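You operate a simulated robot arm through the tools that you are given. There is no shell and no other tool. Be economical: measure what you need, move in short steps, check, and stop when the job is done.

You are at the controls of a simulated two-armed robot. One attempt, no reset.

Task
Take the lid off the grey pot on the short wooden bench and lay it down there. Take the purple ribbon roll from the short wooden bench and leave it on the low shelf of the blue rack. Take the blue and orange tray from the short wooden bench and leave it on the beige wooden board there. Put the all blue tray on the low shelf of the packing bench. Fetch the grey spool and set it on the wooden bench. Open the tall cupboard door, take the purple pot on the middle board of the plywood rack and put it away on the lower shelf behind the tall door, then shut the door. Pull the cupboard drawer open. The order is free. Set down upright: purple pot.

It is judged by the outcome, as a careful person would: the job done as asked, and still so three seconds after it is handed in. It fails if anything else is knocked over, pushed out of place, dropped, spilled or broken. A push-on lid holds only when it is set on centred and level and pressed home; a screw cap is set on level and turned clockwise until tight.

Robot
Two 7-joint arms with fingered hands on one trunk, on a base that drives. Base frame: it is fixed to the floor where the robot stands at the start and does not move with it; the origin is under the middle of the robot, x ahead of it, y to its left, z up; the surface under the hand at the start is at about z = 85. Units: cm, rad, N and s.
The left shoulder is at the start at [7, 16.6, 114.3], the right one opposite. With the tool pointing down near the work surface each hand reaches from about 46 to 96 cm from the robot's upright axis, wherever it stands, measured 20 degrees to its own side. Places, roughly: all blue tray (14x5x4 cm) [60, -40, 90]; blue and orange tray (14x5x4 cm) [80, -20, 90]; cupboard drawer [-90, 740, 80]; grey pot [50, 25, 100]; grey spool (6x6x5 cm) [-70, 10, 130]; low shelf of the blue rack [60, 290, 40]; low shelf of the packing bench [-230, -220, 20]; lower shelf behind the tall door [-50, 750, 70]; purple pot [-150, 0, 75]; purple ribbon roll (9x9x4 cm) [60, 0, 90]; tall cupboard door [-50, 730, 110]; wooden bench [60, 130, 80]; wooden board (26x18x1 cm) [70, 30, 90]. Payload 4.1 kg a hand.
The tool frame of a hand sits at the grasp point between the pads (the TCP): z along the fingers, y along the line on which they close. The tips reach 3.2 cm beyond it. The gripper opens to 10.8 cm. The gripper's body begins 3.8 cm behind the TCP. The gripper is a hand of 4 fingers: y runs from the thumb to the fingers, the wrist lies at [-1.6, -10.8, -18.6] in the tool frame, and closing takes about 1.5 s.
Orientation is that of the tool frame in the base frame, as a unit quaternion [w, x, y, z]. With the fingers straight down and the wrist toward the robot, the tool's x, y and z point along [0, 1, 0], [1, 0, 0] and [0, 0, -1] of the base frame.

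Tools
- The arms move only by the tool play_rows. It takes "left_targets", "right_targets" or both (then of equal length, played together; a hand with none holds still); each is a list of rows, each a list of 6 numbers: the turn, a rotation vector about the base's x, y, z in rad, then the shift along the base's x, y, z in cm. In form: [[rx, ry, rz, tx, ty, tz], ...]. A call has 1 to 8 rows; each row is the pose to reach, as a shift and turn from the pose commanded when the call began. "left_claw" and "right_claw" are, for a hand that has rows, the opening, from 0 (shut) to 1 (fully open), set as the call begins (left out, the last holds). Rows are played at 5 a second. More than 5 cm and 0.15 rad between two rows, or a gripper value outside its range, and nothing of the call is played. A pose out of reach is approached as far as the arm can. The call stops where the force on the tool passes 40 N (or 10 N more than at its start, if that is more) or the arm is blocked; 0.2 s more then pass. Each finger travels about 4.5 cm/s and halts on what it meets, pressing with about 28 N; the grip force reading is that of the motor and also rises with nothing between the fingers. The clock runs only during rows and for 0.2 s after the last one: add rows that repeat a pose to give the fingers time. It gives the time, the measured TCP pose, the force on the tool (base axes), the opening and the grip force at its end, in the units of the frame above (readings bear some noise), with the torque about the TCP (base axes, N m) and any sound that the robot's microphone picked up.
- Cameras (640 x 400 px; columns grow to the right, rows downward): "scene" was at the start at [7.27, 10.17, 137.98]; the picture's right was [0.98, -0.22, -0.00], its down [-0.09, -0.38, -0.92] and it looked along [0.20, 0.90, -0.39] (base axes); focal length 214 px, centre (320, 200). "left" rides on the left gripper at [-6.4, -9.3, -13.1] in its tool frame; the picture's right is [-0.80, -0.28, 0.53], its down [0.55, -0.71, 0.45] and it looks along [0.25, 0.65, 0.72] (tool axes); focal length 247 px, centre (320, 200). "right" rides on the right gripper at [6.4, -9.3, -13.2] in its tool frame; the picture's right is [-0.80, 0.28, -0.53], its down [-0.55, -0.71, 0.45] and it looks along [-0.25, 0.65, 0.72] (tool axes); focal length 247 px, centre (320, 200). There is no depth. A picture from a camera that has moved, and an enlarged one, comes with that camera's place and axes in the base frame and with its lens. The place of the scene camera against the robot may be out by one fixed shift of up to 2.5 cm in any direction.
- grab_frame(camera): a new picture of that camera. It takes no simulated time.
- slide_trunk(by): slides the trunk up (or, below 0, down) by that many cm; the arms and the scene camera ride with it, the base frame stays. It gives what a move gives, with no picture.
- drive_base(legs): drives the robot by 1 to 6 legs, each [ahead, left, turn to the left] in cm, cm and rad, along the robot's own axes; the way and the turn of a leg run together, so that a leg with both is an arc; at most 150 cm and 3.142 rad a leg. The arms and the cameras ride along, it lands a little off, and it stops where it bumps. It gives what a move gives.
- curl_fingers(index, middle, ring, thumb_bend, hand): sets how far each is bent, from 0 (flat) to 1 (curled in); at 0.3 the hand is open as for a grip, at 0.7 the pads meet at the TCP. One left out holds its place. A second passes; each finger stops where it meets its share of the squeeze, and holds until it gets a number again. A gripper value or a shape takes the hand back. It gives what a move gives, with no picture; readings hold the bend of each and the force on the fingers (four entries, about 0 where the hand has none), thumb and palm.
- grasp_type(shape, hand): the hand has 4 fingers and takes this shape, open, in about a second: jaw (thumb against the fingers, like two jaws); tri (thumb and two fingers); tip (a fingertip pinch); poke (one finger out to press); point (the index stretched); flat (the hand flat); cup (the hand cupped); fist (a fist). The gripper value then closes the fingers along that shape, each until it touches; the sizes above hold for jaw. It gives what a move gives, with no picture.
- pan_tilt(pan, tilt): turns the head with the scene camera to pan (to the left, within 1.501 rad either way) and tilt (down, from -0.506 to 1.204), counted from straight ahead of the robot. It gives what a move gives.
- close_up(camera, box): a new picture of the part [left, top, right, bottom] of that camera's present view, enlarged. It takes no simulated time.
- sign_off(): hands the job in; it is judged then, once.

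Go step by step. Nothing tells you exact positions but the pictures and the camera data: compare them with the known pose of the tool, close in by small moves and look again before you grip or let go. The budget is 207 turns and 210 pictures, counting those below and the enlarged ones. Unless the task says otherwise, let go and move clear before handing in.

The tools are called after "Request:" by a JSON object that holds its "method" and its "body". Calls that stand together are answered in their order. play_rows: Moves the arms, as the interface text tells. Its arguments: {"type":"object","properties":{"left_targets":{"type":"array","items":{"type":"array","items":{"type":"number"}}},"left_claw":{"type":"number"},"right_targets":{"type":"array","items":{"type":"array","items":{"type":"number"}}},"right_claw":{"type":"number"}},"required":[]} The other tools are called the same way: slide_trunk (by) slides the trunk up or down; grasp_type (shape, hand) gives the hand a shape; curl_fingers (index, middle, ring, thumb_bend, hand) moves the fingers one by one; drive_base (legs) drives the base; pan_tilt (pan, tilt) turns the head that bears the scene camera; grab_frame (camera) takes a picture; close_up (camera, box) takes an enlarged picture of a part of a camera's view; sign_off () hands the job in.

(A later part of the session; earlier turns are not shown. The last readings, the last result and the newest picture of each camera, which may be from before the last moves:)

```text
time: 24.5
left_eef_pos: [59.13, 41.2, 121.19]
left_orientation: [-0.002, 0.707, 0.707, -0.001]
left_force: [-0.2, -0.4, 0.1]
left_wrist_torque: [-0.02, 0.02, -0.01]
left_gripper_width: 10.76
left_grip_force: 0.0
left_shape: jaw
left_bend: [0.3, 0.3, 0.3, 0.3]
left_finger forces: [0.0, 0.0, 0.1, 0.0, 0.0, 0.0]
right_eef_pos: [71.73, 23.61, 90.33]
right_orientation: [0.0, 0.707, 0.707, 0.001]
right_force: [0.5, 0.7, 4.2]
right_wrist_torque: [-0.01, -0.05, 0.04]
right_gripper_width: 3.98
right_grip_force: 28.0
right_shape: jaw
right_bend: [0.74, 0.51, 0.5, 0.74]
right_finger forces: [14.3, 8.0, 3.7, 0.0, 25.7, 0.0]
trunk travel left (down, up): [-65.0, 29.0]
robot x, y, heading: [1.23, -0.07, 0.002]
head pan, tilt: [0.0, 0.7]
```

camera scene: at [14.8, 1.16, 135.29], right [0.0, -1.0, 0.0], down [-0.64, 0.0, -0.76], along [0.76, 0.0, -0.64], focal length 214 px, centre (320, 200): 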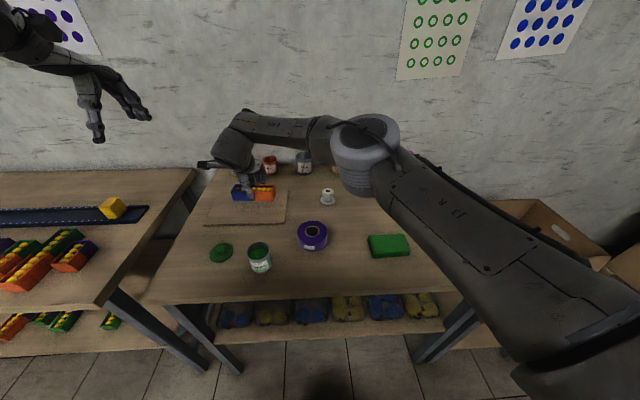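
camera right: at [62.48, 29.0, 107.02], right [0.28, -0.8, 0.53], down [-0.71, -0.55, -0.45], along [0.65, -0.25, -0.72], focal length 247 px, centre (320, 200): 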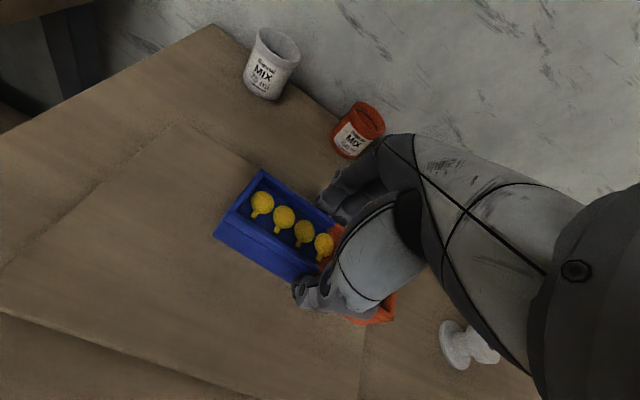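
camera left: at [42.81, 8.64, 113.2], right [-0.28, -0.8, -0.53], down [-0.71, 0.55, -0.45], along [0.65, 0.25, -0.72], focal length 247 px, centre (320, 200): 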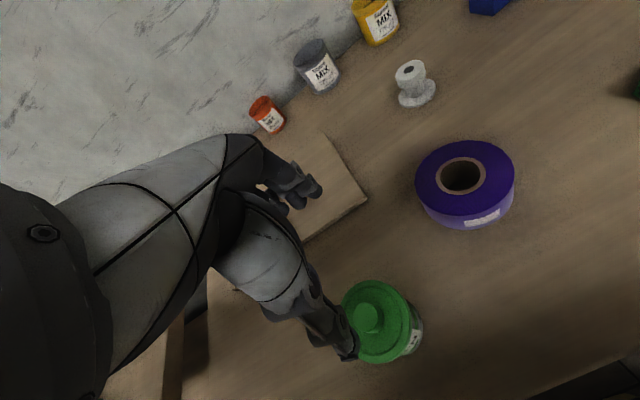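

Request:
{"method": "play_rows", "body": {"right_targets": [[0, 0, 0, 0, 0, 0.2], [0, 0, 0, 0, 0, 0.2], [0, 0, 0, 0, 0, 0.2], [0, 0, 0, 0, 0, 0.2], [0, 0, 0, 0, 0, 0.2], [0, 0, 0, 0, 0, 4], [0, 0, 0, 0, 0, 9], [0, 0, 0, 0, 0, 14]], "right_claw": 1}}

Request:
{"method": "play_rows", "body": {"right_targets": [[0, 0, 0, -1, -4.8, 0], [0, 0, 0, -2, -9.6, 0], [0, 0, 0, -3, -14.3, 0], [0, 0, 0, -4, -19, 0], [0, 0, 0, -5, -23.8, 0], [0, 0, 0, -6, -28.6, 0], [0, 0, 0, -7, -33.4, 0], [0, 0, 0, -8, -38.2, 0]]}}

Request:
{"method": "play_rows", "body": {"right_targets": [[0, 0, 0, -1, -4.8, 0], [0, 0, 0, -2, -9.6, 0], [0, 0, 0, -3, -14.3, 0], [0, 0, 0, -4, -19, 0], [0, 0, 0, -5, -23.8, 0]]}}

Request:
{"method": "grab_frame", "body": {"camera": "right"}}

Request:
{"method": "grab_frame", "body": {"camera": "scene"}}

```text
time: 26.3
left_eef_pos: [59.01, 41.2, 121.3]
left_orientation: [0.0, 0.707, 0.707, -0.001]
left_force: [0.1, 0.0, -0.4]
left_wrist_torque: [0.03, -0.01, 0.01]
left_gripper_width: 10.77
left_grip_force: 0.0
left_shape: jaw
left_bend: [0.3, 0.3, 0.3, 0.3]
left_finger forces: [0.0, 0.1, 0.0, 0.1, 0.1, 0.0]
right_eef_pos: [71.75, 23.51, 104.57]
right_orientation: [0.0, 0.707, 0.708, 0.0]
right_force: [-0.3, -1.1, 0.0]
right_wrist_torque: [0.01, -0.01, 0.04]
right_gripper_width: 10.77
right_grip_force: 0.2
right_shape: jaw
right_bend: [0.3, 0.3, 0.3, 0.3]
right_finger forces: [0.1, 0.0, 0.1, 0.0, 0.1, 0.0]
trunk travel left (down, up): [-65.0, 29.0]
robot x, y, heading: [0.85, 0.11, -0.002]
head pan, tilt: [0.0, 0.7]
```

```text
time: 28.1
left_eef_pos: [59.17, 41.11, 121.41]
left_orientation: [-0.001, 0.707, 0.707, 0.0]
left_force: [-0.8, -1.1, 0.6]
left_wrist_torque: [0.03, -0.01, 0.03]
left_gripper_width: 10.76
left_grip_force: 0.1
left_shape: jaw
left_bend: [0.3, 0.3, 0.3, 0.3]
left_finger forces: [0.0, 0.0, 0.0, 0.0, 0.1, 0.0]
right_eef_pos: [63.91, -14.78, 104.5]
right_orientation: [0.0, 0.706, 0.708, 0.001]
right_force: [0.2, 0.0, -0.5]
right_wrist_torque: [0.03, 0.0, -0.01]
right_gripper_width: 10.78
right_grip_force: 0.0
right_shape: jaw
right_bend: [0.3, 0.3, 0.3, 0.3]
right_finger forces: [0.0, 0.0, 0.1, 0.1, 0.0, 0.0]
trunk travel left (down, up): [-65.0, 29.0]
robot x, y, heading: [1.1, -0.1, -0.005]
head pan, tilt: [0.0, 0.7]
```

```text
time: 29.3
left_eef_pos: [59.0, 41.06, 121.34]
left_orientation: [0.0, 0.706, 0.708, 0.001]
left_force: [-1.4, 0.3, 0.3]
left_wrist_torque: [-0.03, 0.02, -0.01]
left_gripper_width: 10.77
left_grip_force: 0.0
left_shape: jaw
left_bend: [0.3, 0.3, 0.3, 0.3]
left_finger forces: [0.0, 0.0, 0.1, 0.0, 0.0, 0.0]
right_eef_pos: [58.85, -38.54, 104.45]
right_orientation: [0.0, 0.706, 0.708, 0.001]
right_force: [-0.1, -0.8, 0.6]
right_wrist_torque: [-0.02, 0.02, 0.0]
right_gripper_width: 10.78
right_grip_force: 0.0
right_shape: jaw
right_bend: [0.3, 0.3, 0.3, 0.3]
right_finger forces: [0.0, 0.0, 0.0, 0.0, 0.0, 0.0]
trunk travel left (down, up): [-65.0, 29.0]
robot x, y, heading: [1.22, 0.31, -0.002]
head pan, tilt: [0.0, 0.7]
```

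```text
180 pictures are left
camera right: at [49.41, -32.21, 117.56], right [0.28, -0.8, 0.53], down [-0.7, -0.55, -0.45], along [0.65, -0.25, -0.72], focal length 247 px, centre (320, 200)
```

right: 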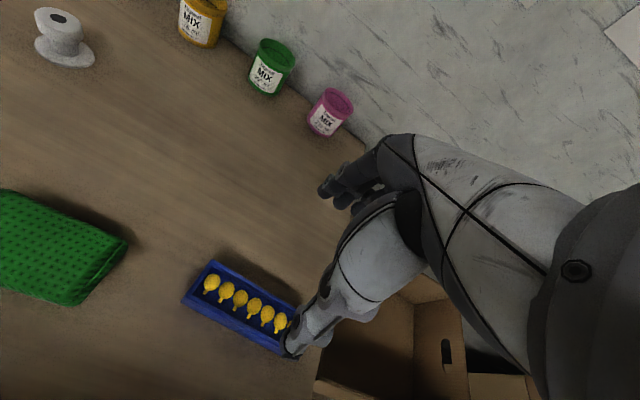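

```text
179 pictures are left
camera scene: at [14.59, 1.02, 135.31], right [0.0, -1.0, 0.0], down [-0.64, 0.0, -0.77], along [0.77, 0.0, -0.64], focal length 214 px, centre (320, 200)
```

scene: 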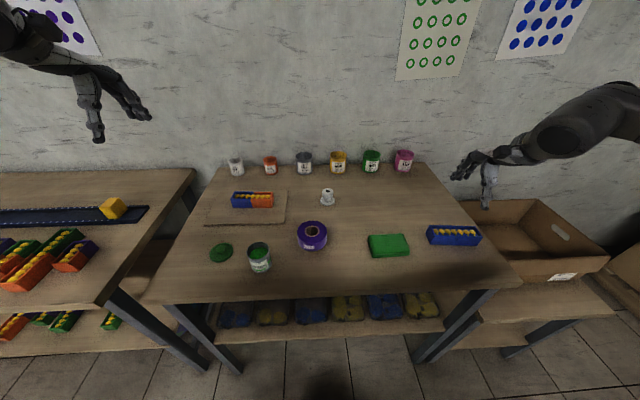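

The tray sits on the board. The all-blue tray is about (56.6, -39.9); I lower the right hand onto it while the left hand heads towards the roll.

Request:
{"method": "play_rows", "body": {"right_targets": [[0, 0, -0.04, -2.2, -1.4, 0], [0, 0, -0.04, -2.2, -1.4, -4], [0, 0, -0.04, -2.2, -1.4, -8], [0, 0, -0.04, -2.2, -1.4, -11.5], [0, 0, -0.04, -2.2, -1.4, -12.5], [0, 0, -0.04, -2.2, -1.4, -12.5], [0, 0, -0.04, -2.2, -1.4, -12.5], [0, 0, -0.04, -2.2, -1.4, -12.5]], "left_targets": [[0, 0, 0, 0, -4.8, 0], [0, 0, 0, 0, -9.6, 0], [0, 0, 0, 0, -14.4, 0], [0, 0, 0, 0, -19.2, 0], [0, 0, 0, 0, -24, 0], [0, 0, 0, 0, -28.8, 0], [0, 0, 0, 0, -33.6, 0], [0, 0, 0, 0, -36.6, -3]]}}

Request:
{"method": "close_up", "body": {"camera": "right", "box": [160, 180, 440, 400]}}

Request:
{"method": "close_up", "body": {"camera": "scene", "box": [280, 180, 500, 280]}}

Request:
{"method": "grab_frame", "body": {"camera": "left"}}

```text
time: 31.1
left_eef_pos: [59.32, 4.52, 118.39]
left_orientation: [0.0, 0.706, 0.708, 0.0]
left_force: [0.2, 0.8, -0.6]
left_wrist_torque: [-0.03, -0.01, 0.0]
left_gripper_width: 10.78
left_grip_force: 0.0
left_shape: jaw
left_bend: [0.3, 0.3, 0.3, 0.3]
left_finger forces: [0.1, 0.0, 0.0, 0.0, 0.0, 0.0]
right_eef_pos: [56.64, -39.9, 91.78]
right_orientation: [0.0, 0.72, 0.693, -0.001]
right_force: [-0.1, 0.2, -0.6]
right_wrist_torque: [0.04, -0.02, -0.02]
right_gripper_width: 10.78
right_grip_force: 0.1
right_shape: jaw
right_bend: [0.3, 0.3, 0.3, 0.3]
right_finger forces: [0.0, 0.0, 0.0, 0.0, 0.0, 0.0]
trunk travel left (down, up): [-65.0, 29.0]
robot x, y, heading: [1.02, -0.07, 0.005]
head pan, tilt: [0.0, 0.7]
```

```text
1.82 times, centred on (300, 290) of right
camera zoom: at [47.64, -33.11, 104.97], right [0.25, -0.81, 0.53], down [-0.73, -0.52, -0.45], along [0.64, -0.27, -0.72], focal length 449 px, centre (356, 36)
```

zoom: 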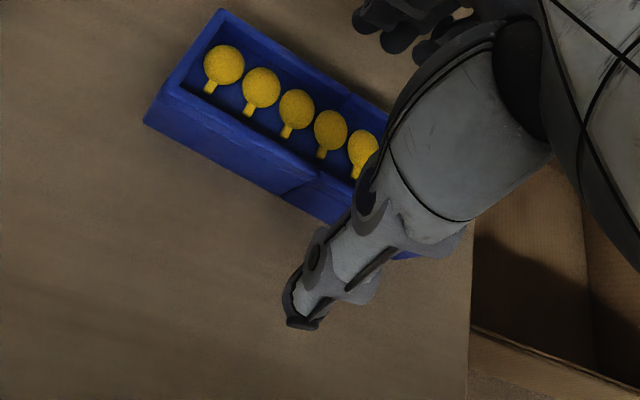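

```text
2.91 times, centred on (390, 230) of scene
camera zoom: at [14.87, 1.1, 135.28], right [0.0, -1.0, 0.0], down [-0.65, 0.0, -0.76], along [0.76, 0.0, -0.65], focal length 624 px, centre (116, 113)
```

zoom: 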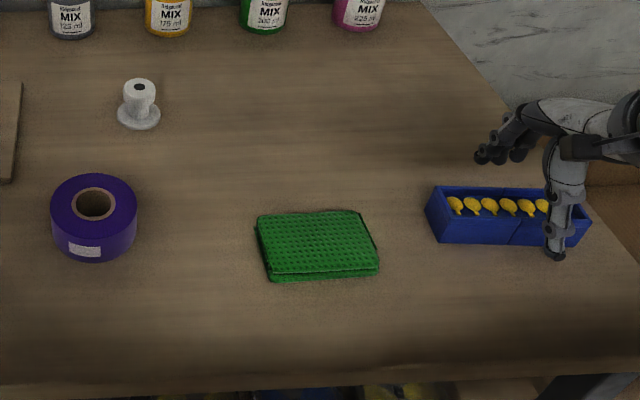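

```text
176 pictures are left
camera left: at [50.28, -1.98, 131.46], right [-0.28, -0.8, -0.53], down [-0.71, 0.55, -0.45], along [0.65, 0.25, -0.72], focal length 247 px, centre (320, 200)
```

left: 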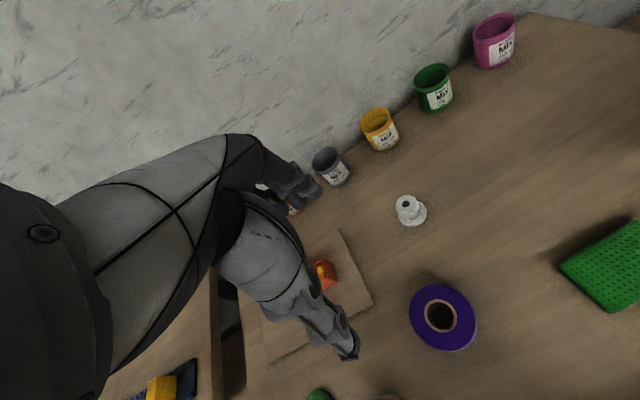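

Request:
{"method": "play_rows", "body": {"right_targets": [[0, 0, 0, -0.2, 1.3, 0], [0, 0, 0, -0.2, 1.3, -1.2], [0, 0, 0, -0.2, 1.3, -2.3]]}}

Request:
{"method": "play_rows", "body": {"right_targets": [[0, 0, 0, 0, 0, 0], [0, 0, 0, 0, 0, 0], [0, 0, 0, 0, 0, 0], [0, 0, 0, 0, 0, 0], [0, 0, 0, 0, 0, 0], [0, 0, 0, 0, 0, 0], [0, 0, 0, 0, 0, 0]], "right_claw": 0}}

Request:
{"method": "close_up", "body": {"camera": "right", "box": [160, 180, 440, 400]}}

```text
time: 31.9
left_eef_pos: [59.26, 4.56, 118.36]
left_orientation: [0.0, 0.707, 0.707, 0.0]
left_force: [0.3, -0.6, 0.3]
left_wrist_torque: [-0.01, -0.01, -0.02]
left_gripper_width: 10.77
left_grip_force: 0.1
left_shape: jaw
left_bend: [0.3, 0.3, 0.3, 0.3]
left_finger forces: [0.0, 0.0, 0.0, 0.0, 0.1, 0.0]
right_eef_pos: [56.25, -38.55, 89.46]
right_orientation: [-0.001, 0.721, 0.693, 0.0]
right_force: [-0.7, -0.5, -0.2]
right_wrist_torque: [-0.02, -0.01, 0.04]
right_gripper_width: 10.76
right_grip_force: 0.1
right_shape: jaw
right_bend: [0.3, 0.3, 0.3, 0.3]
right_finger forces: [0.0, 0.0, 0.0, 0.0, 0.0, 0.0]
trunk travel left (down, up): [-65.0, 29.0]
robot x, y, heading: [0.69, 0.19, -0.001]
head pan, tilt: [0.0, 0.7]
```

```text
time: 33.5
left_eef_pos: [59.3, 4.49, 118.4]
left_orientation: [-0.001, 0.707, 0.708, 0.0]
left_force: [-0.1, 0.6, 0.6]
left_wrist_torque: [0.01, 0.04, 0.01]
left_gripper_width: 10.78
left_grip_force: 0.1
left_shape: jaw
left_bend: [0.3, 0.3, 0.3, 0.3]
left_finger forces: [0.1, 0.0, 0.0, 0.1, 0.0, 0.0]
right_eef_pos: [56.35, -38.53, 89.42]
right_orientation: [0.001, 0.721, 0.693, 0.0]
right_force: [-0.3, 0.4, -0.1]
right_wrist_torque: [0.02, -0.01, 0.03]
right_gripper_width: 3.98
right_grip_force: 27.9
right_shape: jaw
right_bend: [0.74, 0.51, 0.49, 0.73]
right_finger forces: [14.1, 7.6, 3.5, 0.0, 25.4, 0.0]
trunk travel left (down, up): [-65.0, 29.0]
robot x, y, heading: [0.99, 0.06, -0.002]
head pan, tilt: [0.0, 0.7]
```

```text
1.82 times, centred on (300, 290) of right
camera zoom: at [47.29, -31.78, 102.7], right [0.25, -0.81, 0.53], down [-0.73, -0.52, -0.45], along [0.64, -0.27, -0.72], focal length 449 px, centre (356, 36)
```

zoom: 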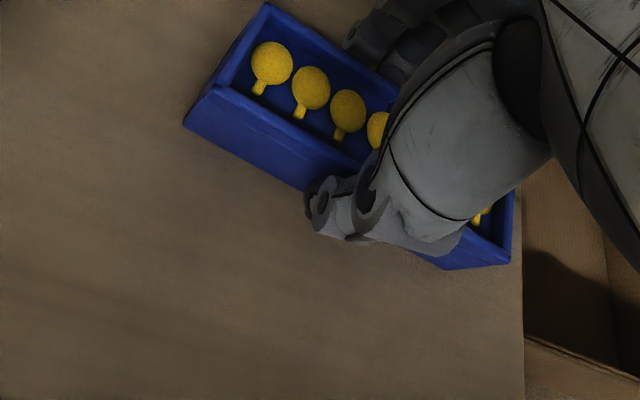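

The blue tray is held. I lift it 10 cm and bring the left hand down over the roll.

Request:
{"method": "play_rows", "body": {"right_targets": [[0, 0, 0, 0, 0, 1], [0, 0, 0, 0, 0, 4], [0, 0, 0, 0, 0, 8], [0, 0, 0, 0, 0, 12], [0, 0, 0, 0, 0, 14]], "left_targets": [[0, 0, 0, -2.4, -2.3, -2], [0, 0, 0, -2.4, -2.3, -6.5], [0, 0, 0, -2.4, -2.3, -11], [0, 0, 0, -2.4, -2.3, -15], [0, 0, 0, -2.4, -2.3, -19]]}}

Request:
{"method": "grab_frame", "body": {"camera": "left"}}

Request:
{"method": "grab_frame", "body": {"camera": "scene"}}

```text
time: 34.7
left_eef_pos: [56.9, 2.24, 99.51]
left_orientation: [-0.001, 0.707, 0.708, -0.002]
left_force: [0.1, 0.5, -0.9]
left_wrist_torque: [0.02, 0.0, -0.04]
left_gripper_width: 10.77
left_grip_force: 0.1
left_shape: jaw
left_bend: [0.3, 0.3, 0.3, 0.3]
left_finger forces: [0.0, 0.1, 0.1, 0.1, 0.0, 0.0]
right_eef_pos: [56.36, -38.6, 103.66]
right_orientation: [-0.001, 0.72, 0.694, -0.001]
right_force: [0.6, 0.0, -0.6]
right_wrist_torque: [0.02, 0.05, -0.04]
right_gripper_width: 3.95
right_grip_force: 28.0
right_shape: jaw
right_bend: [0.74, 0.52, 0.49, 0.73]
right_finger forces: [14.2, 7.5, 3.5, 0.0, 25.3, 0.0]
trunk travel left (down, up): [-65.0, 29.0]
robot x, y, heading: [1.01, 0.1, 0.003]
head pan, tilt: [0.0, 0.7]
```

```text
174 pictures are left
camera left: at [47.74, -4.21, 112.51], right [-0.28, -0.8, -0.53], down [-0.71, 0.55, -0.45], along [0.65, 0.25, -0.72], focal length 247 px, centre (320, 200)
```

left: 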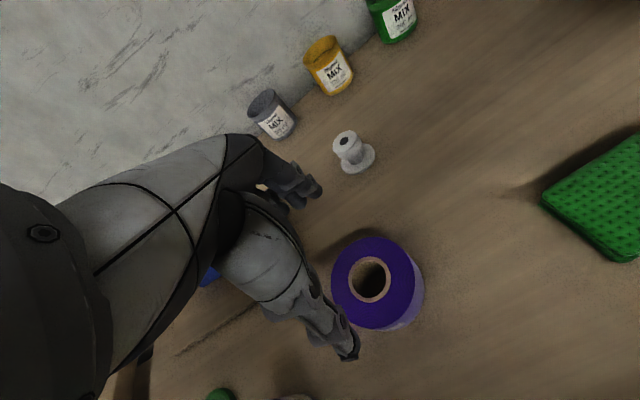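

```text
173 pictures are left
camera scene: at [14.82, 1.19, 135.29], right [0.0, -1.0, 0.0], down [-0.64, 0.0, -0.76], along [0.76, 0.0, -0.64], focal length 214 px, centre (320, 200)
```

scene: 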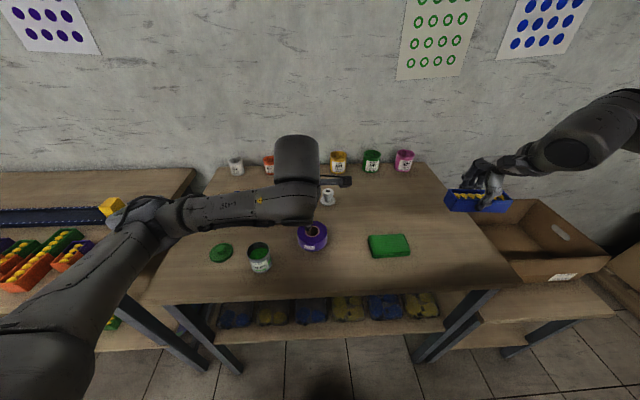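

Request:
{"method": "play_rows", "body": {"left_targets": [[0, 0, 0, -0.4, 0, -2], [0, 0, 0, -0.4, 0, -4], [0, 0, 0, -0.4, 0, -5.5]]}}

Request:
{"method": "close_up", "body": {"camera": "left", "box": [200, 180, 480, 400]}}

Request:
{"method": "close_up", "body": {"camera": "scene", "box": [260, 180, 360, 270]}}

```text
time: 35.5
left_eef_pos: [56.48, 2.35, 93.89]
left_orientation: [-0.001, 0.707, 0.708, 0.0]
left_force: [0.0, 0.9, 0.9]
left_wrist_torque: [-0.01, -0.03, -0.03]
left_gripper_width: 10.78
left_grip_force: 0.0
left_shape: jaw
left_bend: [0.3, 0.3, 0.3, 0.3]
left_finger forces: [0.1, 0.0, 0.0, 0.1, 0.1, 0.0]
right_eef_pos: [56.32, -38.59, 103.56]
right_orientation: [0.0, 0.721, 0.693, 0.0]
right_force: [-0.8, 0.2, -1.1]
right_wrist_torque: [-0.01, -0.04, 0.01]
right_gripper_width: 4.0
right_grip_force: 27.9
right_shape: jaw
right_bend: [0.74, 0.52, 0.49, 0.73]
right_finger forces: [14.2, 7.6, 3.5, 0.0, 25.4, 0.1]
trunk travel left (down, up): [-65.0, 29.0]
robot x, y, heading: [1.11, 0.17, -0.001]
head pan, tilt: [0.0, 0.7]
```

```text
1.82 times, centred on (340, 290) of left
camera zoom: at [47.33, -4.21, 106.99], right [-0.28, -0.8, -0.53], down [-0.71, 0.55, -0.45], along [0.65, 0.25, -0.72], focal length 449 px, centre (284, 36)
```

zoom: 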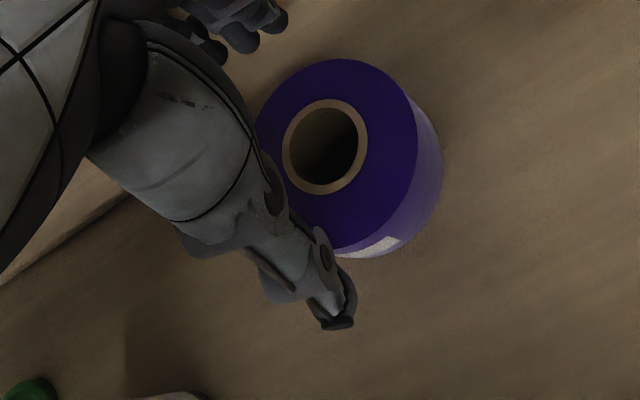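

```text
4.44 times, centred on (310, 225) of scene
camera zoom: at [14.75, 1.12, 135.3], right [0.0, -1.0, 0.0], down [-0.64, 0.0, -0.76], along [0.76, 0.0, -0.64], focal length 953 px, centre (364, 89)
```

zoom: 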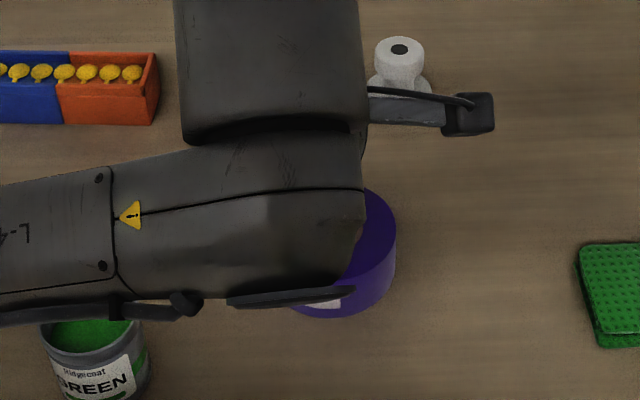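

Request:
{"method": "play_rows", "body": {"left_targets": [[0, 0, 0, -0.1, -0.2, -1], [0, 0, 0, -0.1, -0.2, -2], [0, 0, 0, -0.1, -0.2, -3], [0, 0, 0, -0.1, -0.2, -4], [0, 0, 0, -0.1, -0.2, -4.4]]}}

Request:
{"method": "close_up", "body": {"camera": "left", "box": [200, 180, 480, 400]}}

Request:
{"method": "grab_frame", "body": {"camera": "scene"}}

```text
time: 36.7
left_eef_pos: [56.35, 2.18, 89.46]
left_orientation: [-0.001, 0.707, 0.708, -0.001]
left_force: [-0.2, -1.1, 0.7]
left_wrist_torque: [-0.02, -0.01, 0.02]
left_gripper_width: 10.77
left_grip_force: 0.2
left_shape: jaw
left_bend: [0.3, 0.3, 0.3, 0.3]
left_finger forces: [0.1, 0.1, 0.1, 0.0, 0.0, 0.1]
right_eef_pos: [56.39, -38.71, 103.66]
right_orientation: [0.001, 0.721, 0.693, 0.0]
right_force: [0.5, 0.5, -1.2]
right_wrist_torque: [-0.05, 0.01, -0.04]
right_gripper_width: 3.97
right_grip_force: 27.8
right_shape: jaw
right_bend: [0.74, 0.52, 0.49, 0.73]
right_finger forces: [14.2, 7.6, 3.5, 0.0, 25.3, 0.0]
trunk travel left (down, up): [-65.0, 29.0]
robot x, y, heading: [0.89, -0.16, -0.002]
head pan, tilt: [0.0, 0.7]
```

```text
1.82 times, centred on (340, 290) of left
camera zoom: at [47.14, -4.42, 102.53], right [-0.28, -0.8, -0.53], down [-0.71, 0.55, -0.45], along [0.65, 0.25, -0.72], focal length 449 px, centre (284, 36)
```

zoom: 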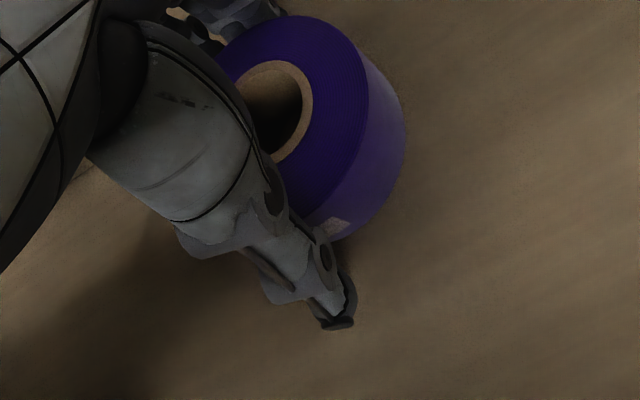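

```text
169 pictures are left
camera scene: at [14.74, 1.12, 135.29], right [0.0, -1.0, 0.0], down [-0.64, 0.0, -0.76], along [0.76, 0.0, -0.64], focal length 214 px, centre (320, 200)
```

scene: 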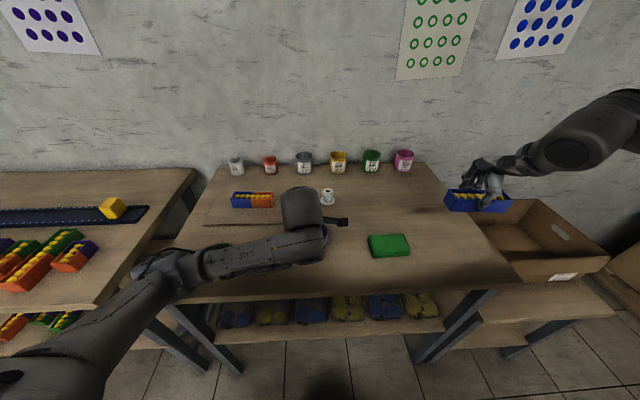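

Request:
{"method": "play_rows", "body": {"left_targets": [[0, 0, 0, 0, 0, 0], [0, 0, 0, 0, 0, 0], [0, 0, 0, 0, 0, 0], [0, 0, 0, 0, 0, 0], [0, 0, 0, 0, 0, 0], [0, 0, 0, 0, 0, 0]], "left_claw": 0}}

Request:
{"method": "play_rows", "body": {"left_targets": [[0, 0, 0, 0, 0, 1], [0, 0, 0, 0, 0, 4], [0, 0, 0, 0, 0, 8], [0, 0, 0, 0, 0, 12], [0, 0, 0, 0, 0, 16], [0, 0, 0, 0, 0, 19]]}}

Request:
{"method": "grab_frame", "body": {"camera": "left"}}

Request:
{"method": "grab_frame", "body": {"camera": "scene"}}

```text
time: 38.1
left_eef_pos: [56.34, 2.01, 89.44]
left_orientation: [0.0, 0.707, 0.707, -0.001]
left_force: [0.4, -0.3, 0.1]
left_wrist_torque: [0.01, 0.0, -0.03]
left_gripper_width: 8.06
left_grip_force: 27.7
left_shape: jaw
left_bend: [0.26, 0.36, 0.37, 0.58]
left_finger forces: [13.4, 7.8, 2.7, 0.0, 24.8, 0.0]
right_eef_pos: [56.45, -38.64, 103.51]
right_orientation: [-0.001, 0.721, 0.693, 0.0]
right_force: [0.6, -0.4, -0.1]
right_wrist_torque: [-0.01, -0.05, 0.01]
right_gripper_width: 3.99
right_grip_force: 28.3
right_shape: jaw
right_bend: [0.74, 0.52, 0.49, 0.73]
right_finger forces: [14.2, 7.6, 3.5, 0.0, 25.3, 0.1]
trunk travel left (down, up): [-65.0, 29.0]
robot x, y, heading: [1.15, -0.23, 0.002]
head pan, tilt: [0.0, 0.7]
```

```text
time: 39.5
left_eef_pos: [56.17, 2.08, 108.47]
left_orientation: [0.0, 0.707, 0.707, 0.0]
left_force: [0.1, 0.4, -0.7]
left_wrist_torque: [0.02, 0.0, 0.0]
left_gripper_width: 8.04
left_grip_force: 27.9
left_shape: jaw
left_bend: [0.26, 0.36, 0.37, 0.58]
left_finger forces: [13.4, 7.9, 2.7, 0.0, 24.7, 0.0]
right_eef_pos: [56.22, -38.71, 103.54]
right_orientation: [0.0, 0.721, 0.693, 0.0]
right_force: [-0.4, 0.0, -0.5]
right_wrist_torque: [0.01, -0.04, 0.03]
right_gripper_width: 3.97
right_grip_force: 27.7
right_shape: jaw
right_bend: [0.74, 0.52, 0.49, 0.73]
right_finger forces: [14.2, 7.5, 3.6, 0.1, 25.3, 0.1]
trunk travel left (down, up): [-65.0, 29.0]
robot x, y, heading: [1.13, 0.25, -0.0]
head pan, tilt: [0.0, 0.7]
```

```text
168 pictures are left
camera left: at [47.1, -4.4, 121.62], right [-0.28, -0.8, -0.53], down [-0.71, 0.55, -0.45], along [0.65, 0.25, -0.72], focal length 247 px, centre (320, 200)
```

left: 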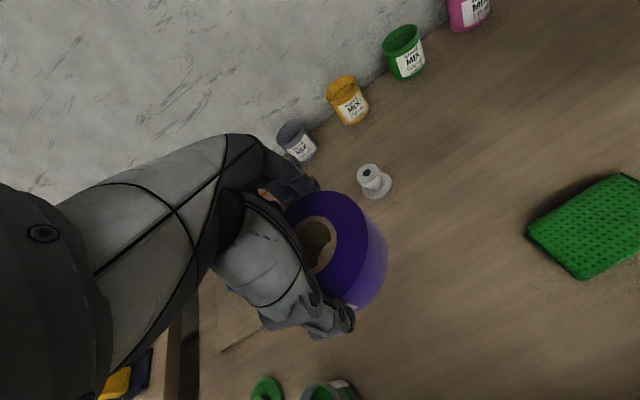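

```text
167 pictures are left
camera scene: at [14.71, 1.09, 135.29], right [0.0, -1.0, 0.0], down [-0.64, 0.0, -0.76], along [0.76, 0.0, -0.64], focal length 214 px, centre (320, 200)
```

scene: 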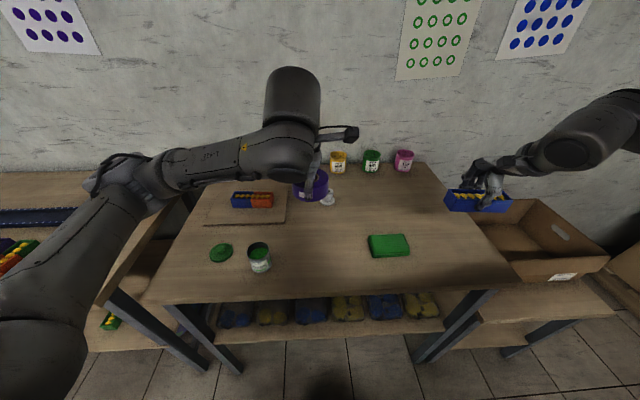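

Both items are held. Now I look around to the left and right to plan driving.

Request:
{"method": "pan_tilt", "body": {"pan": 1.5, "tilt": 0.35}}

Request:
{"method": "grab_frame", "body": {"camera": "scene"}}

Request:
{"method": "pan_tilt", "body": {"pan": -1.5, "tilt": 0.35}}

Request:
{"method": "grab_frame", "body": {"camera": "scene"}}

```text
time: 41.1
left_eef_pos: [56.43, 2.07, 108.32]
left_orientation: [-0.001, 0.707, 0.707, -0.001]
left_force: [-0.5, -0.2, -1.0]
left_wrist_torque: [0.01, 0.0, -0.01]
left_gripper_width: 8.02
left_grip_force: 27.6
left_shape: jaw
left_bend: [0.26, 0.36, 0.37, 0.58]
left_finger forces: [13.5, 7.8, 2.8, 0.0, 24.7, 0.0]
right_eef_pos: [56.3, -38.61, 103.49]
right_orientation: [0.001, 0.721, 0.693, 0.0]
right_force: [0.3, -0.1, -1.2]
right_wrist_torque: [0.0, 0.02, -0.02]
right_gripper_width: 3.96
right_grip_force: 27.8
right_shape: jaw
right_bend: [0.74, 0.52, 0.49, 0.73]
right_finger forces: [14.2, 7.6, 3.6, 0.1, 25.3, 0.0]
trunk travel left (down, up): [-65.0, 29.0]
robot x, y, heading: [1.12, -0.05, 0.0]
head pan, tilt: [1.499, 0.351]
```

```text
166 pictures are left
camera scene: at [6.93, 10.4, 138.43], right [1.0, -0.07, 0.0], down [-0.03, -0.34, -0.94], along [0.07, 0.94, -0.34], focal length 214 px, centre (320, 200)
```

scene: 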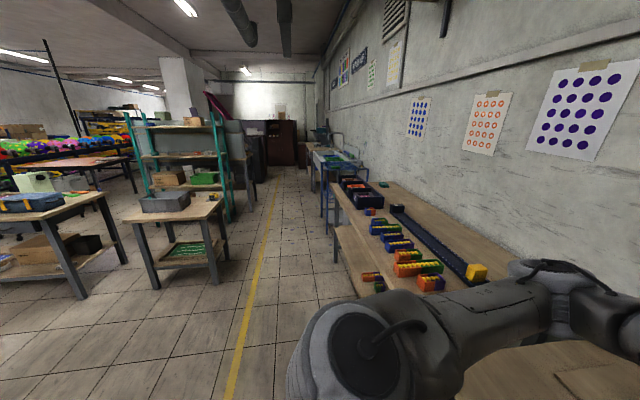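

```text
time: 43.7
left_eef_pos: [56.36, 2.07, 108.48]
left_orientation: [0.0, 0.707, 0.707, 0.0]
left_force: [0.5, 0.2, -0.9]
left_wrist_torque: [0.01, 0.01, -0.02]
left_gripper_width: 8.06
left_grip_force: 27.5
left_shape: jaw
left_bend: [0.26, 0.36, 0.37, 0.58]
left_finger forces: [13.5, 7.9, 2.8, 0.1, 24.7, 0.0]
right_eef_pos: [56.27, -38.61, 103.63]
right_orientation: [0.001, 0.721, 0.693, 0.0]
right_force: [-0.8, 0.5, -1.3]
right_wrist_torque: [0.0, -0.04, 0.01]
right_gripper_width: 3.98
right_grip_force: 27.7
right_shape: jaw
right_bend: [0.74, 0.52, 0.49, 0.73]
right_finger forces: [14.2, 7.7, 3.5, 0.0, 25.2, 0.0]
trunk travel left (down, up): [-65.0, 29.0]
robot x, y, heading: [0.89, -0.37, 0.005]
head pan, tilt: [-1.499, 0.351]
```

```text
165 pictures are left
camera scene: at [6.94, -8.17, 138.43], right [-1.0, -0.07, 0.0], down [-0.03, 0.34, -0.94], along [0.07, -0.94, -0.34], focal length 214 px, centre (320, 200)
```

scene: 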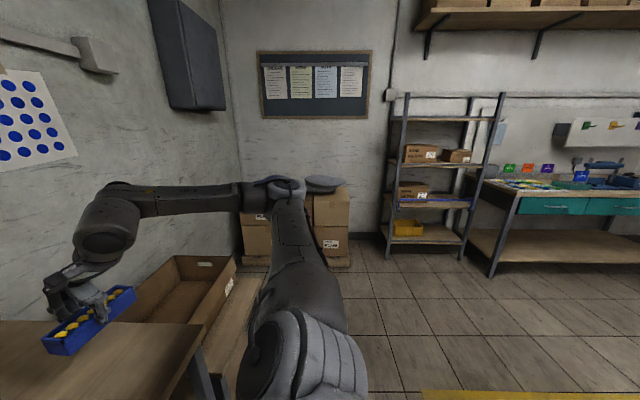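

I back off 25 cm and turn right by about 45° to see what lies behind and right.

Request:
{"method": "drive_base", "body": {"legs": [[-25, 0, 0], [0, 0, -0.8]]}}

Request:
{"method": "grab_frame", "body": {"camera": "scene"}}

```text
time: 47.6
left_eef_pos: [16.26, -38.13, 108.46]
left_orientation: [-0.001, 0.926, 0.378, 0.0]
left_force: [1.0, 0.1, -0.6]
left_wrist_torque: [-0.01, 0.04, 0.02]
left_gripper_width: 8.03
left_grip_force: 27.8
left_shape: jaw
left_bend: [0.26, 0.36, 0.38, 0.58]
left_finger forces: [13.4, 7.8, 2.6, 0.0, 24.4, 0.0]
right_eef_pos: [-12.89, -66.53, 103.62]
right_orientation: [0.001, 0.933, 0.359, -0.001]
right_force: [0.0, 0.4, -1.3]
right_wrist_torque: [0.05, -0.02, -0.01]
right_gripper_width: 3.94
right_grip_force: 28.3
right_shape: jaw
right_bend: [0.74, 0.52, 0.49, 0.73]
right_finger forces: [14.1, 7.5, 3.5, 0.1, 25.1, 0.0]
trunk travel left (down, up): [-65.0, 29.0]
robot x, y, heading: [-24.17, -0.07, -0.796]
head pan, tilt: [-1.499, 0.351]
```

```text
164 pictures are left
camera scene: at [-26.39, -9.48, 138.43], right [-0.75, 0.66, 0.0], down [0.23, 0.26, -0.94], along [-0.62, -0.7, -0.34], focal length 214 px, centre (320, 200)
```

scene: 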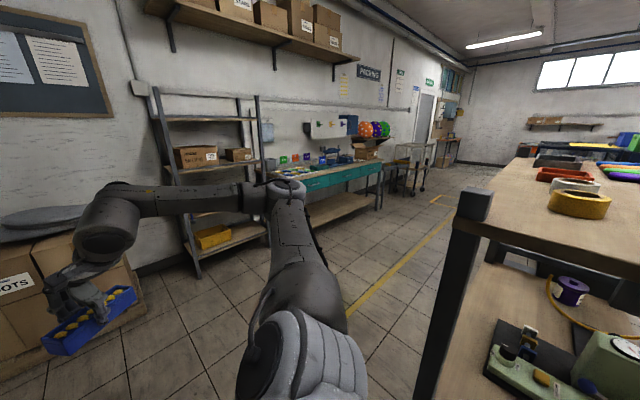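

The plywood rack is close behind with its end post near (-70, -19). I drive away from it, turn to face -y and go toward the packing bench.

Request:
{"method": "drive_base", "body": {"legs": [[40, 0, 0], [0, 0, -0.775], [60, 0, 0], [0, -140, 0]]}}

Request:
{"method": "pan_tilt", "body": {"pan": -0.4, "tilt": 0.7}}

Request:
{"method": "grab_frame", "body": {"camera": "scene"}}

```text
time: 61.7
left_eef_pos: [-133.08, -143.5, 108.45]
left_orientation: [-0.001, 1.0, -0.004, 0.001]
left_force: [0.1, 0.3, -0.7]
left_wrist_torque: [-0.03, -0.01, 0.01]
left_gripper_width: 8.01
left_grip_force: 27.7
left_shape: jaw
left_bend: [0.26, 0.36, 0.38, 0.58]
left_finger forces: [13.5, 7.8, 2.5, 0.0, 24.3, 0.1]
right_eef_pos: [-173.65, -143.34, 103.59]
right_orientation: [0.0, 1.0, -0.022, 0.0]
right_force: [0.5, 0.8, -0.6]
right_wrist_torque: [0.01, 0.0, 0.0]
right_gripper_width: 3.92
right_grip_force: 28.0
right_shape: jaw
right_bend: [0.74, 0.52, 0.49, 0.73]
right_finger forces: [14.1, 7.5, 3.4, 0.0, 25.2, 0.0]
trunk travel left (down, up): [-65.0, 29.0]
robot x, y, heading: [-135.22, -88.15, -1.578]
head pan, tilt: [-1.499, 0.351]
```

```text
time: 63.0
left_eef_pos: [-133.22, -143.44, 108.57]
left_orientation: [-0.001, 1.0, -0.004, 0.0]
left_force: [-0.2, 0.4, -1.6]
left_wrist_torque: [0.04, -0.02, -0.03]
left_gripper_width: 7.99
left_grip_force: 28.8
left_shape: jaw
left_bend: [0.26, 0.36, 0.38, 0.58]
left_finger forces: [13.5, 7.8, 2.4, 0.1, 24.4, 0.0]
right_eef_pos: [-173.8, -143.23, 103.6]
right_orientation: [0.0, 1.0, -0.022, 0.0]
right_force: [0.3, 0.5, -1.5]
right_wrist_torque: [0.0, 0.01, 0.01]
right_gripper_width: 3.95
right_grip_force: 28.0
right_shape: jaw
right_bend: [0.74, 0.52, 0.49, 0.73]
right_finger forces: [14.1, 7.5, 3.4, 0.0, 25.1, 0.0]
trunk travel left (down, up): [-65.0, 29.0]
robot x, y, heading: [-134.61, -88.04, -1.579]
head pan, tilt: [-0.4, 0.7]
```

```text
163 pictures are left
camera scene: at [-138.08, -99.86, 135.29], right [-0.92, 0.4, 0.0], down [0.25, 0.59, -0.76], along [-0.3, -0.7, -0.64], focal length 214 px, centre (320, 200)
```

scene: 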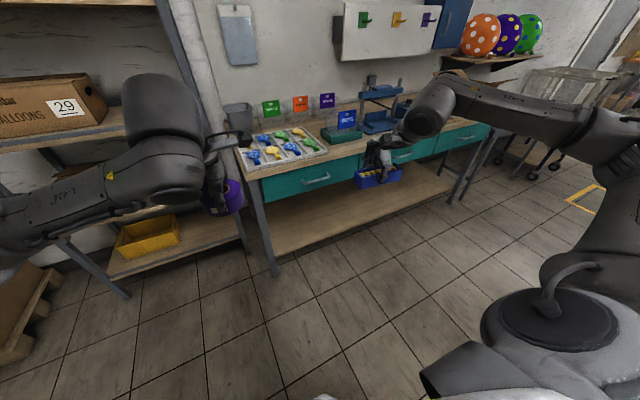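

The packing bench's low shelf spans x ≈ -141 to -324 with its front near y = -187. I tuck the left hand to the side, then go sideways right and lower the trunk.

Request:
{"method": "play_rows", "body": {"left_targets": [[0, 0, 0, 4.3, 2, 0], [0, 0, 0, 8.6, 4, 0], [0, 0, 0, 13, 6, 0], [0, 0, 0, 17.2, 8, 0], [0, 0, 0, 21.5, 10, 0], [0, 0, 0, 26, 12, 0], [0, 0, 0, 30, 14, 0], [0, 0, 0, 34.5, 16, 0]]}}

Request:
{"method": "drive_base", "body": {"legs": [[0, -60, 0]]}}

Request:
{"method": "slide_trunk", "body": {"by": -58}}

Request:
{"method": "grab_frame", "body": {"camera": "scene"}}

Request:
{"method": "grab_frame", "body": {"camera": "right"}}

```text
time: 64.8
left_eef_pos: [-99.71, -135.68, 111.47]
left_orientation: [-0.003, 1.0, -0.004, 0.0]
left_force: [0.3, -0.3, -0.8]
left_wrist_torque: [-0.01, -0.02, -0.04]
left_gripper_width: 8.02
left_grip_force: 28.0
left_shape: jaw
left_bend: [0.26, 0.36, 0.38, 0.58]
left_finger forces: [13.6, 7.9, 2.5, 0.1, 24.2, 0.0]
left hand out of reach, approached as far as the arm can: row 3, 4, 5, 6, 7, 8
right_eef_pos: [-173.98, -143.27, 103.5]
right_orientation: [-0.001, 1.0, -0.024, 0.0]
right_force: [-0.1, -0.5, -1.2]
right_wrist_torque: [0.0, -0.03, 0.0]
right_gripper_width: 3.93
right_grip_force: 28.3
right_shape: jaw
right_bend: [0.74, 0.52, 0.49, 0.73]
right_finger forces: [14.1, 7.6, 3.5, 0.0, 25.1, 0.0]
trunk travel left (down, up): [-65.0, 29.0]
robot x, y, heading: [-134.99, -88.1, -1.578]
head pan, tilt: [-0.4, 0.7]
```

```text
time: 68.2
left_eef_pos: [-159.73, -135.15, 111.46]
left_orientation: [-0.002, 1.0, -0.005, -0.001]
left_force: [-0.8, 0.1, -1.1]
left_wrist_torque: [0.02, 0.03, 0.01]
left_gripper_width: 8.0
left_grip_force: 28.4
left_shape: jaw
left_bend: [0.26, 0.36, 0.38, 0.58]
left_finger forces: [13.6, 7.7, 2.5, 0.1, 24.2, 0.0]
right_eef_pos: [-234.12, -142.42, 103.58]
right_orientation: [0.001, 1.0, -0.025, 0.0]
right_force: [0.3, 1.0, -0.5]
right_wrist_torque: [-0.01, 0.0, -0.02]
right_gripper_width: 3.96
right_grip_force: 28.0
right_shape: jaw
right_bend: [0.74, 0.52, 0.49, 0.73]
right_finger forces: [14.1, 7.5, 3.4, 0.0, 25.1, 0.0]
trunk travel left (down, up): [-65.0, 29.0]
robot x, y, heading: [-194.64, -87.72, -1.584]
head pan, tilt: [-0.4, 0.7]
```

```text
refused: -58 is not a number from -40 to 40
```

```text
162 pictures are left
camera scene: at [-197.98, -99.32, 135.29], right [-0.92, 0.4, 0.0], down [0.26, 0.59, -0.76], along [-0.31, -0.7, -0.64], focal length 214 px, centre (320, 200)
```

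scene: 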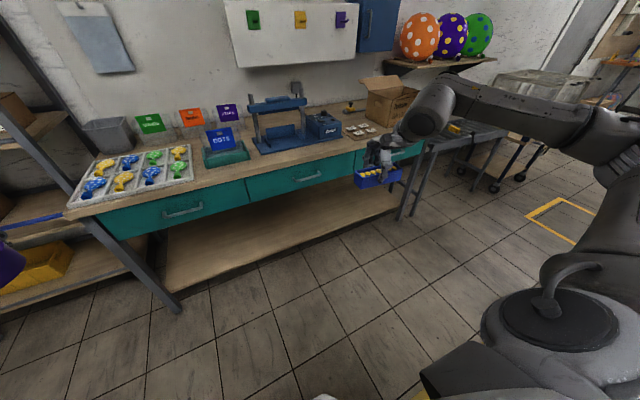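

```text
161 pictures are left
camera right: at [-227.13, -133.58, 116.72], right [-0.81, -0.24, 0.53], down [-0.51, 0.73, -0.45], along [-0.28, -0.64, -0.72], focal length 247 px, centre (320, 200)
```

right: 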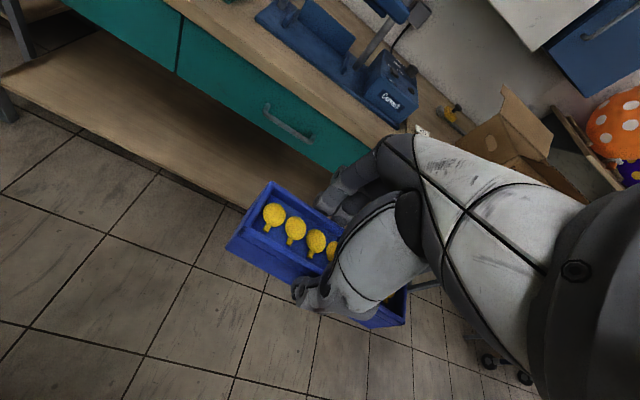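

Shelf front edge y ≈ -189, drawer undersides z ≈ 65. I lower the trunk in two steps and check.

Request:
{"method": "slide_trunk", "body": {"by": -40}}

Request:
{"method": "slide_trunk", "body": {"by": -20}}

Request:
{"method": "play_rows", "body": {"right_targets": [[0, 0, 0, 0, 0, -4], [0, 0, 0, 0, 0, -8], [0, 0, 0, 0, 0, -12]]}}

Request:
{"method": "grab_frame", "body": {"camera": "scene"}}

Request:
{"method": "grab_frame", "body": {"camera": "right"}}

```text
time: 72.0
left_eef_pos: [-159.68, -135.25, 71.36]
left_orientation: [-0.002, 1.0, -0.005, -0.001]
left_force: [-0.3, -0.3, -1.7]
left_wrist_torque: [0.0, 0.0, 0.01]
left_gripper_width: 8.02
left_grip_force: 28.0
left_shape: jaw
left_bend: [0.26, 0.36, 0.38, 0.58]
left_finger forces: [13.6, 7.8, 2.5, 0.0, 24.2, 0.1]
right_eef_pos: [-233.93, -142.46, 63.55]
right_orientation: [-0.001, 1.0, -0.025, 0.0]
right_force: [0.7, -0.8, -0.4]
right_wrist_torque: [0.03, -0.03, 0.01]
right_gripper_width: 3.96
right_grip_force: 28.2
right_shape: jaw
right_bend: [0.74, 0.52, 0.49, 0.73]
right_finger forces: [14.1, 7.5, 3.5, 0.1, 25.2, 0.0]
trunk travel left (down, up): [-25.0, 69.0]
robot x, y, heading: [-194.63, -87.56, -1.588]
head pan, tilt: [-0.4, 0.7]
```

```text
time: 74.2
left_eef_pos: [-159.72, -135.11, 51.47]
left_orientation: [-0.002, 1.0, -0.005, -0.001]
left_force: [-0.1, -0.1, -1.5]
left_wrist_torque: [0.02, 0.01, 0.0]
left_gripper_width: 8.0
left_grip_force: 27.7
left_shape: jaw
left_bend: [0.26, 0.36, 0.38, 0.58]
left_finger forces: [13.6, 7.8, 2.6, 0.0, 24.2, 0.0]
right_eef_pos: [-233.98, -142.52, 43.61]
right_orientation: [0.0, 1.0, -0.024, -0.001]
right_force: [-0.4, 0.3, -0.8]
right_wrist_torque: [0.0, 0.02, -0.02]
right_gripper_width: 3.96
right_grip_force: 28.3
right_shape: jaw
right_bend: [0.74, 0.52, 0.49, 0.73]
right_finger forces: [14.1, 7.4, 3.5, 0.1, 25.1, 0.0]
trunk travel left (down, up): [-5.0, 89.0]
robot x, y, heading: [-194.72, -87.76, -1.578]
head pan, tilt: [-0.4, 0.7]
```

```text
time: 75.0
left_eef_pos: [-159.78, -135.24, 51.41]
left_orientation: [-0.002, 1.0, -0.005, 0.0]
left_force: [-1.1, 0.4, -1.6]
left_wrist_torque: [0.02, -0.02, 0.0]
left_gripper_width: 8.02
left_grip_force: 28.2
left_shape: jaw
left_bend: [0.26, 0.36, 0.38, 0.58]
left_finger forces: [13.6, 7.9, 2.6, 0.0, 24.3, 0.0]
right_eef_pos: [-233.93, -142.38, 31.48]
right_orientation: [0.001, 1.0, -0.025, 0.0]
right_force: [-0.9, 0.7, -0.4]
right_wrist_torque: [0.01, -0.02, 0.01]
right_gripper_width: 3.92
right_grip_force: 28.2
right_shape: jaw
right_bend: [0.74, 0.52, 0.49, 0.73]
right_finger forces: [14.1, 7.5, 3.4, 0.1, 25.2, 0.0]
trunk travel left (down, up): [-5.0, 89.0]
robot x, y, heading: [-194.61, -87.86, -1.58]
head pan, tilt: [-0.4, 0.7]
```

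```text
160 pictures are left
camera scene: at [-197.97, -99.29, 75.3], right [-0.92, 0.4, 0.0], down [0.26, 0.59, -0.76], along [-0.31, -0.7, -0.64], focal length 214 px, centre (320, 200)
```

scene: 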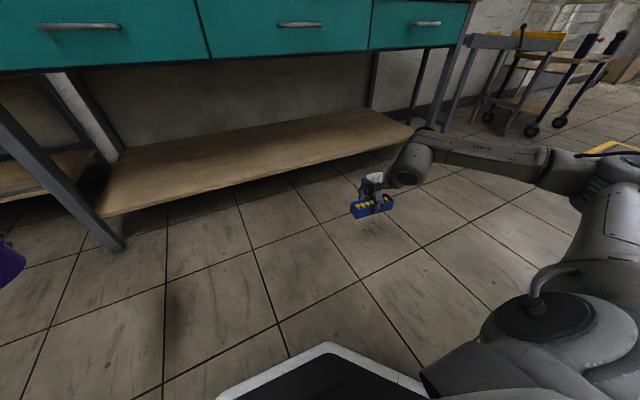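

```text
159 pictures are left
camera right: at [-227.12, -133.56, 44.68], right [-0.81, -0.24, 0.53], down [-0.51, 0.73, -0.45], along [-0.28, -0.64, -0.72], focal length 247 px, centre (320, 200)
```

right: 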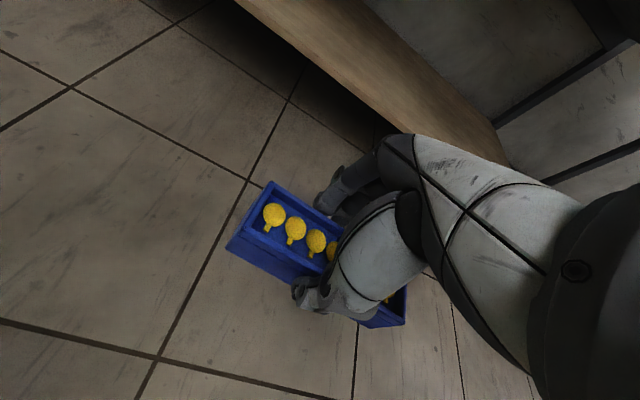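

Request:
{"method": "drive_base", "body": {"legs": [[38, 0, 0]]}}

Request:
{"method": "play_rows", "body": {"right_targets": [[0, 0, 0, 0, -5, 0], [0, 0, 0, 0, -10, 0], [0, 0, 0, 0, -15, 0], [0, 0, 0, 0, -20, 0], [0, 0, 0, 0, -23, 0]]}}

Request:
{"method": "grab_frame", "body": {"camera": "right"}}

Request:
{"method": "grab_frame", "body": {"camera": "scene"}}

```text
time: 77.4
left_eef_pos: [-160.25, -173.52, 51.48]
left_orientation: [-0.002, 1.0, -0.007, -0.001]
left_force: [-0.2, -0.2, -0.6]
left_wrist_torque: [0.0, 0.0, -0.02]
left_gripper_width: 7.98
left_grip_force: 28.9
left_shape: jaw
left_bend: [0.26, 0.36, 0.38, 0.58]
left_finger forces: [13.6, 7.8, 2.5, 0.1, 24.1, 0.1]
right_eef_pos: [-234.67, -180.39, 31.66]
right_orientation: [0.0, 1.0, -0.027, 0.001]
right_force: [-0.6, -0.3, -1.1]
right_wrist_torque: [0.0, -0.04, 0.03]
right_gripper_width: 3.94
right_grip_force: 27.8
right_shape: jaw
right_bend: [0.74, 0.52, 0.49, 0.73]
right_finger forces: [14.2, 7.5, 3.5, 0.1, 25.1, 0.1]
trunk travel left (down, up): [-5.0, 89.0]
robot x, y, heading: [-195.31, -125.93, -1.586]
head pan, tilt: [-0.4, 0.7]
```

```text
time: 78.6
left_eef_pos: [-160.32, -173.36, 51.41]
left_orientation: [-0.002, 1.0, -0.008, -0.001]
left_force: [-1.0, 0.2, -0.4]
left_wrist_torque: [-0.02, 0.0, -0.01]
left_gripper_width: 8.01
left_grip_force: 28.3
left_shape: jaw
left_bend: [0.26, 0.36, 0.38, 0.58]
left_finger forces: [13.6, 7.8, 2.5, 0.0, 24.2, 0.0]
right_eef_pos: [-234.55, -203.43, 31.59]
right_orientation: [-0.002, 1.0, -0.027, 0.0]
right_force: [0.6, -0.6, -1.5]
right_wrist_torque: [0.02, 0.0, 0.0]
right_gripper_width: 3.92
right_grip_force: 27.7
right_shape: jaw
right_bend: [0.74, 0.52, 0.5, 0.73]
right_finger forces: [14.1, 7.5, 3.6, 0.0, 25.1, 0.0]
trunk travel left (down, up): [-5.0, 89.0]
robot x, y, heading: [-195.45, -125.88, -1.584]
head pan, tilt: [-0.4, 0.7]
```

```text
158 pictures are left
camera right: at [-227.65, -194.6, 44.78], right [-0.81, -0.24, 0.53], down [-0.51, 0.73, -0.45], along [-0.28, -0.63, -0.72], focal length 247 px, centre (320, 200)
```

right: 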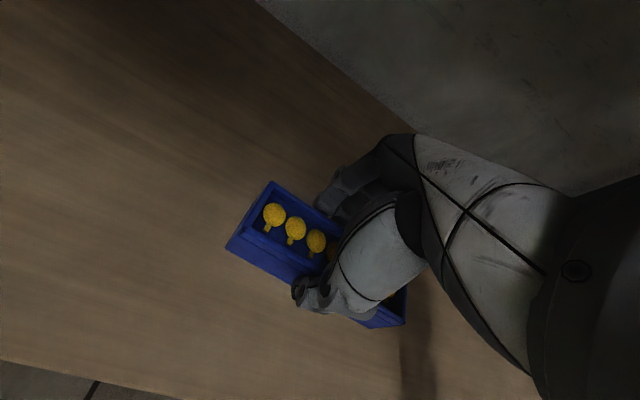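

```text
157 pictures are left
camera scene: at [-198.48, -137.35, 75.29], right [-0.92, 0.4, 0.0], down [0.26, 0.59, -0.76], along [-0.31, -0.7, -0.64], focal length 214 px, centre (320, 200)
```

scene: 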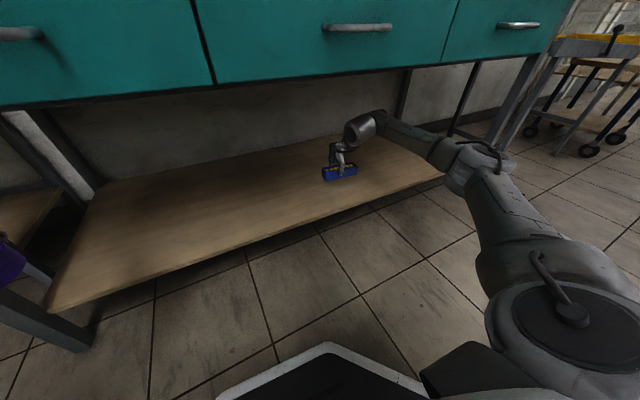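

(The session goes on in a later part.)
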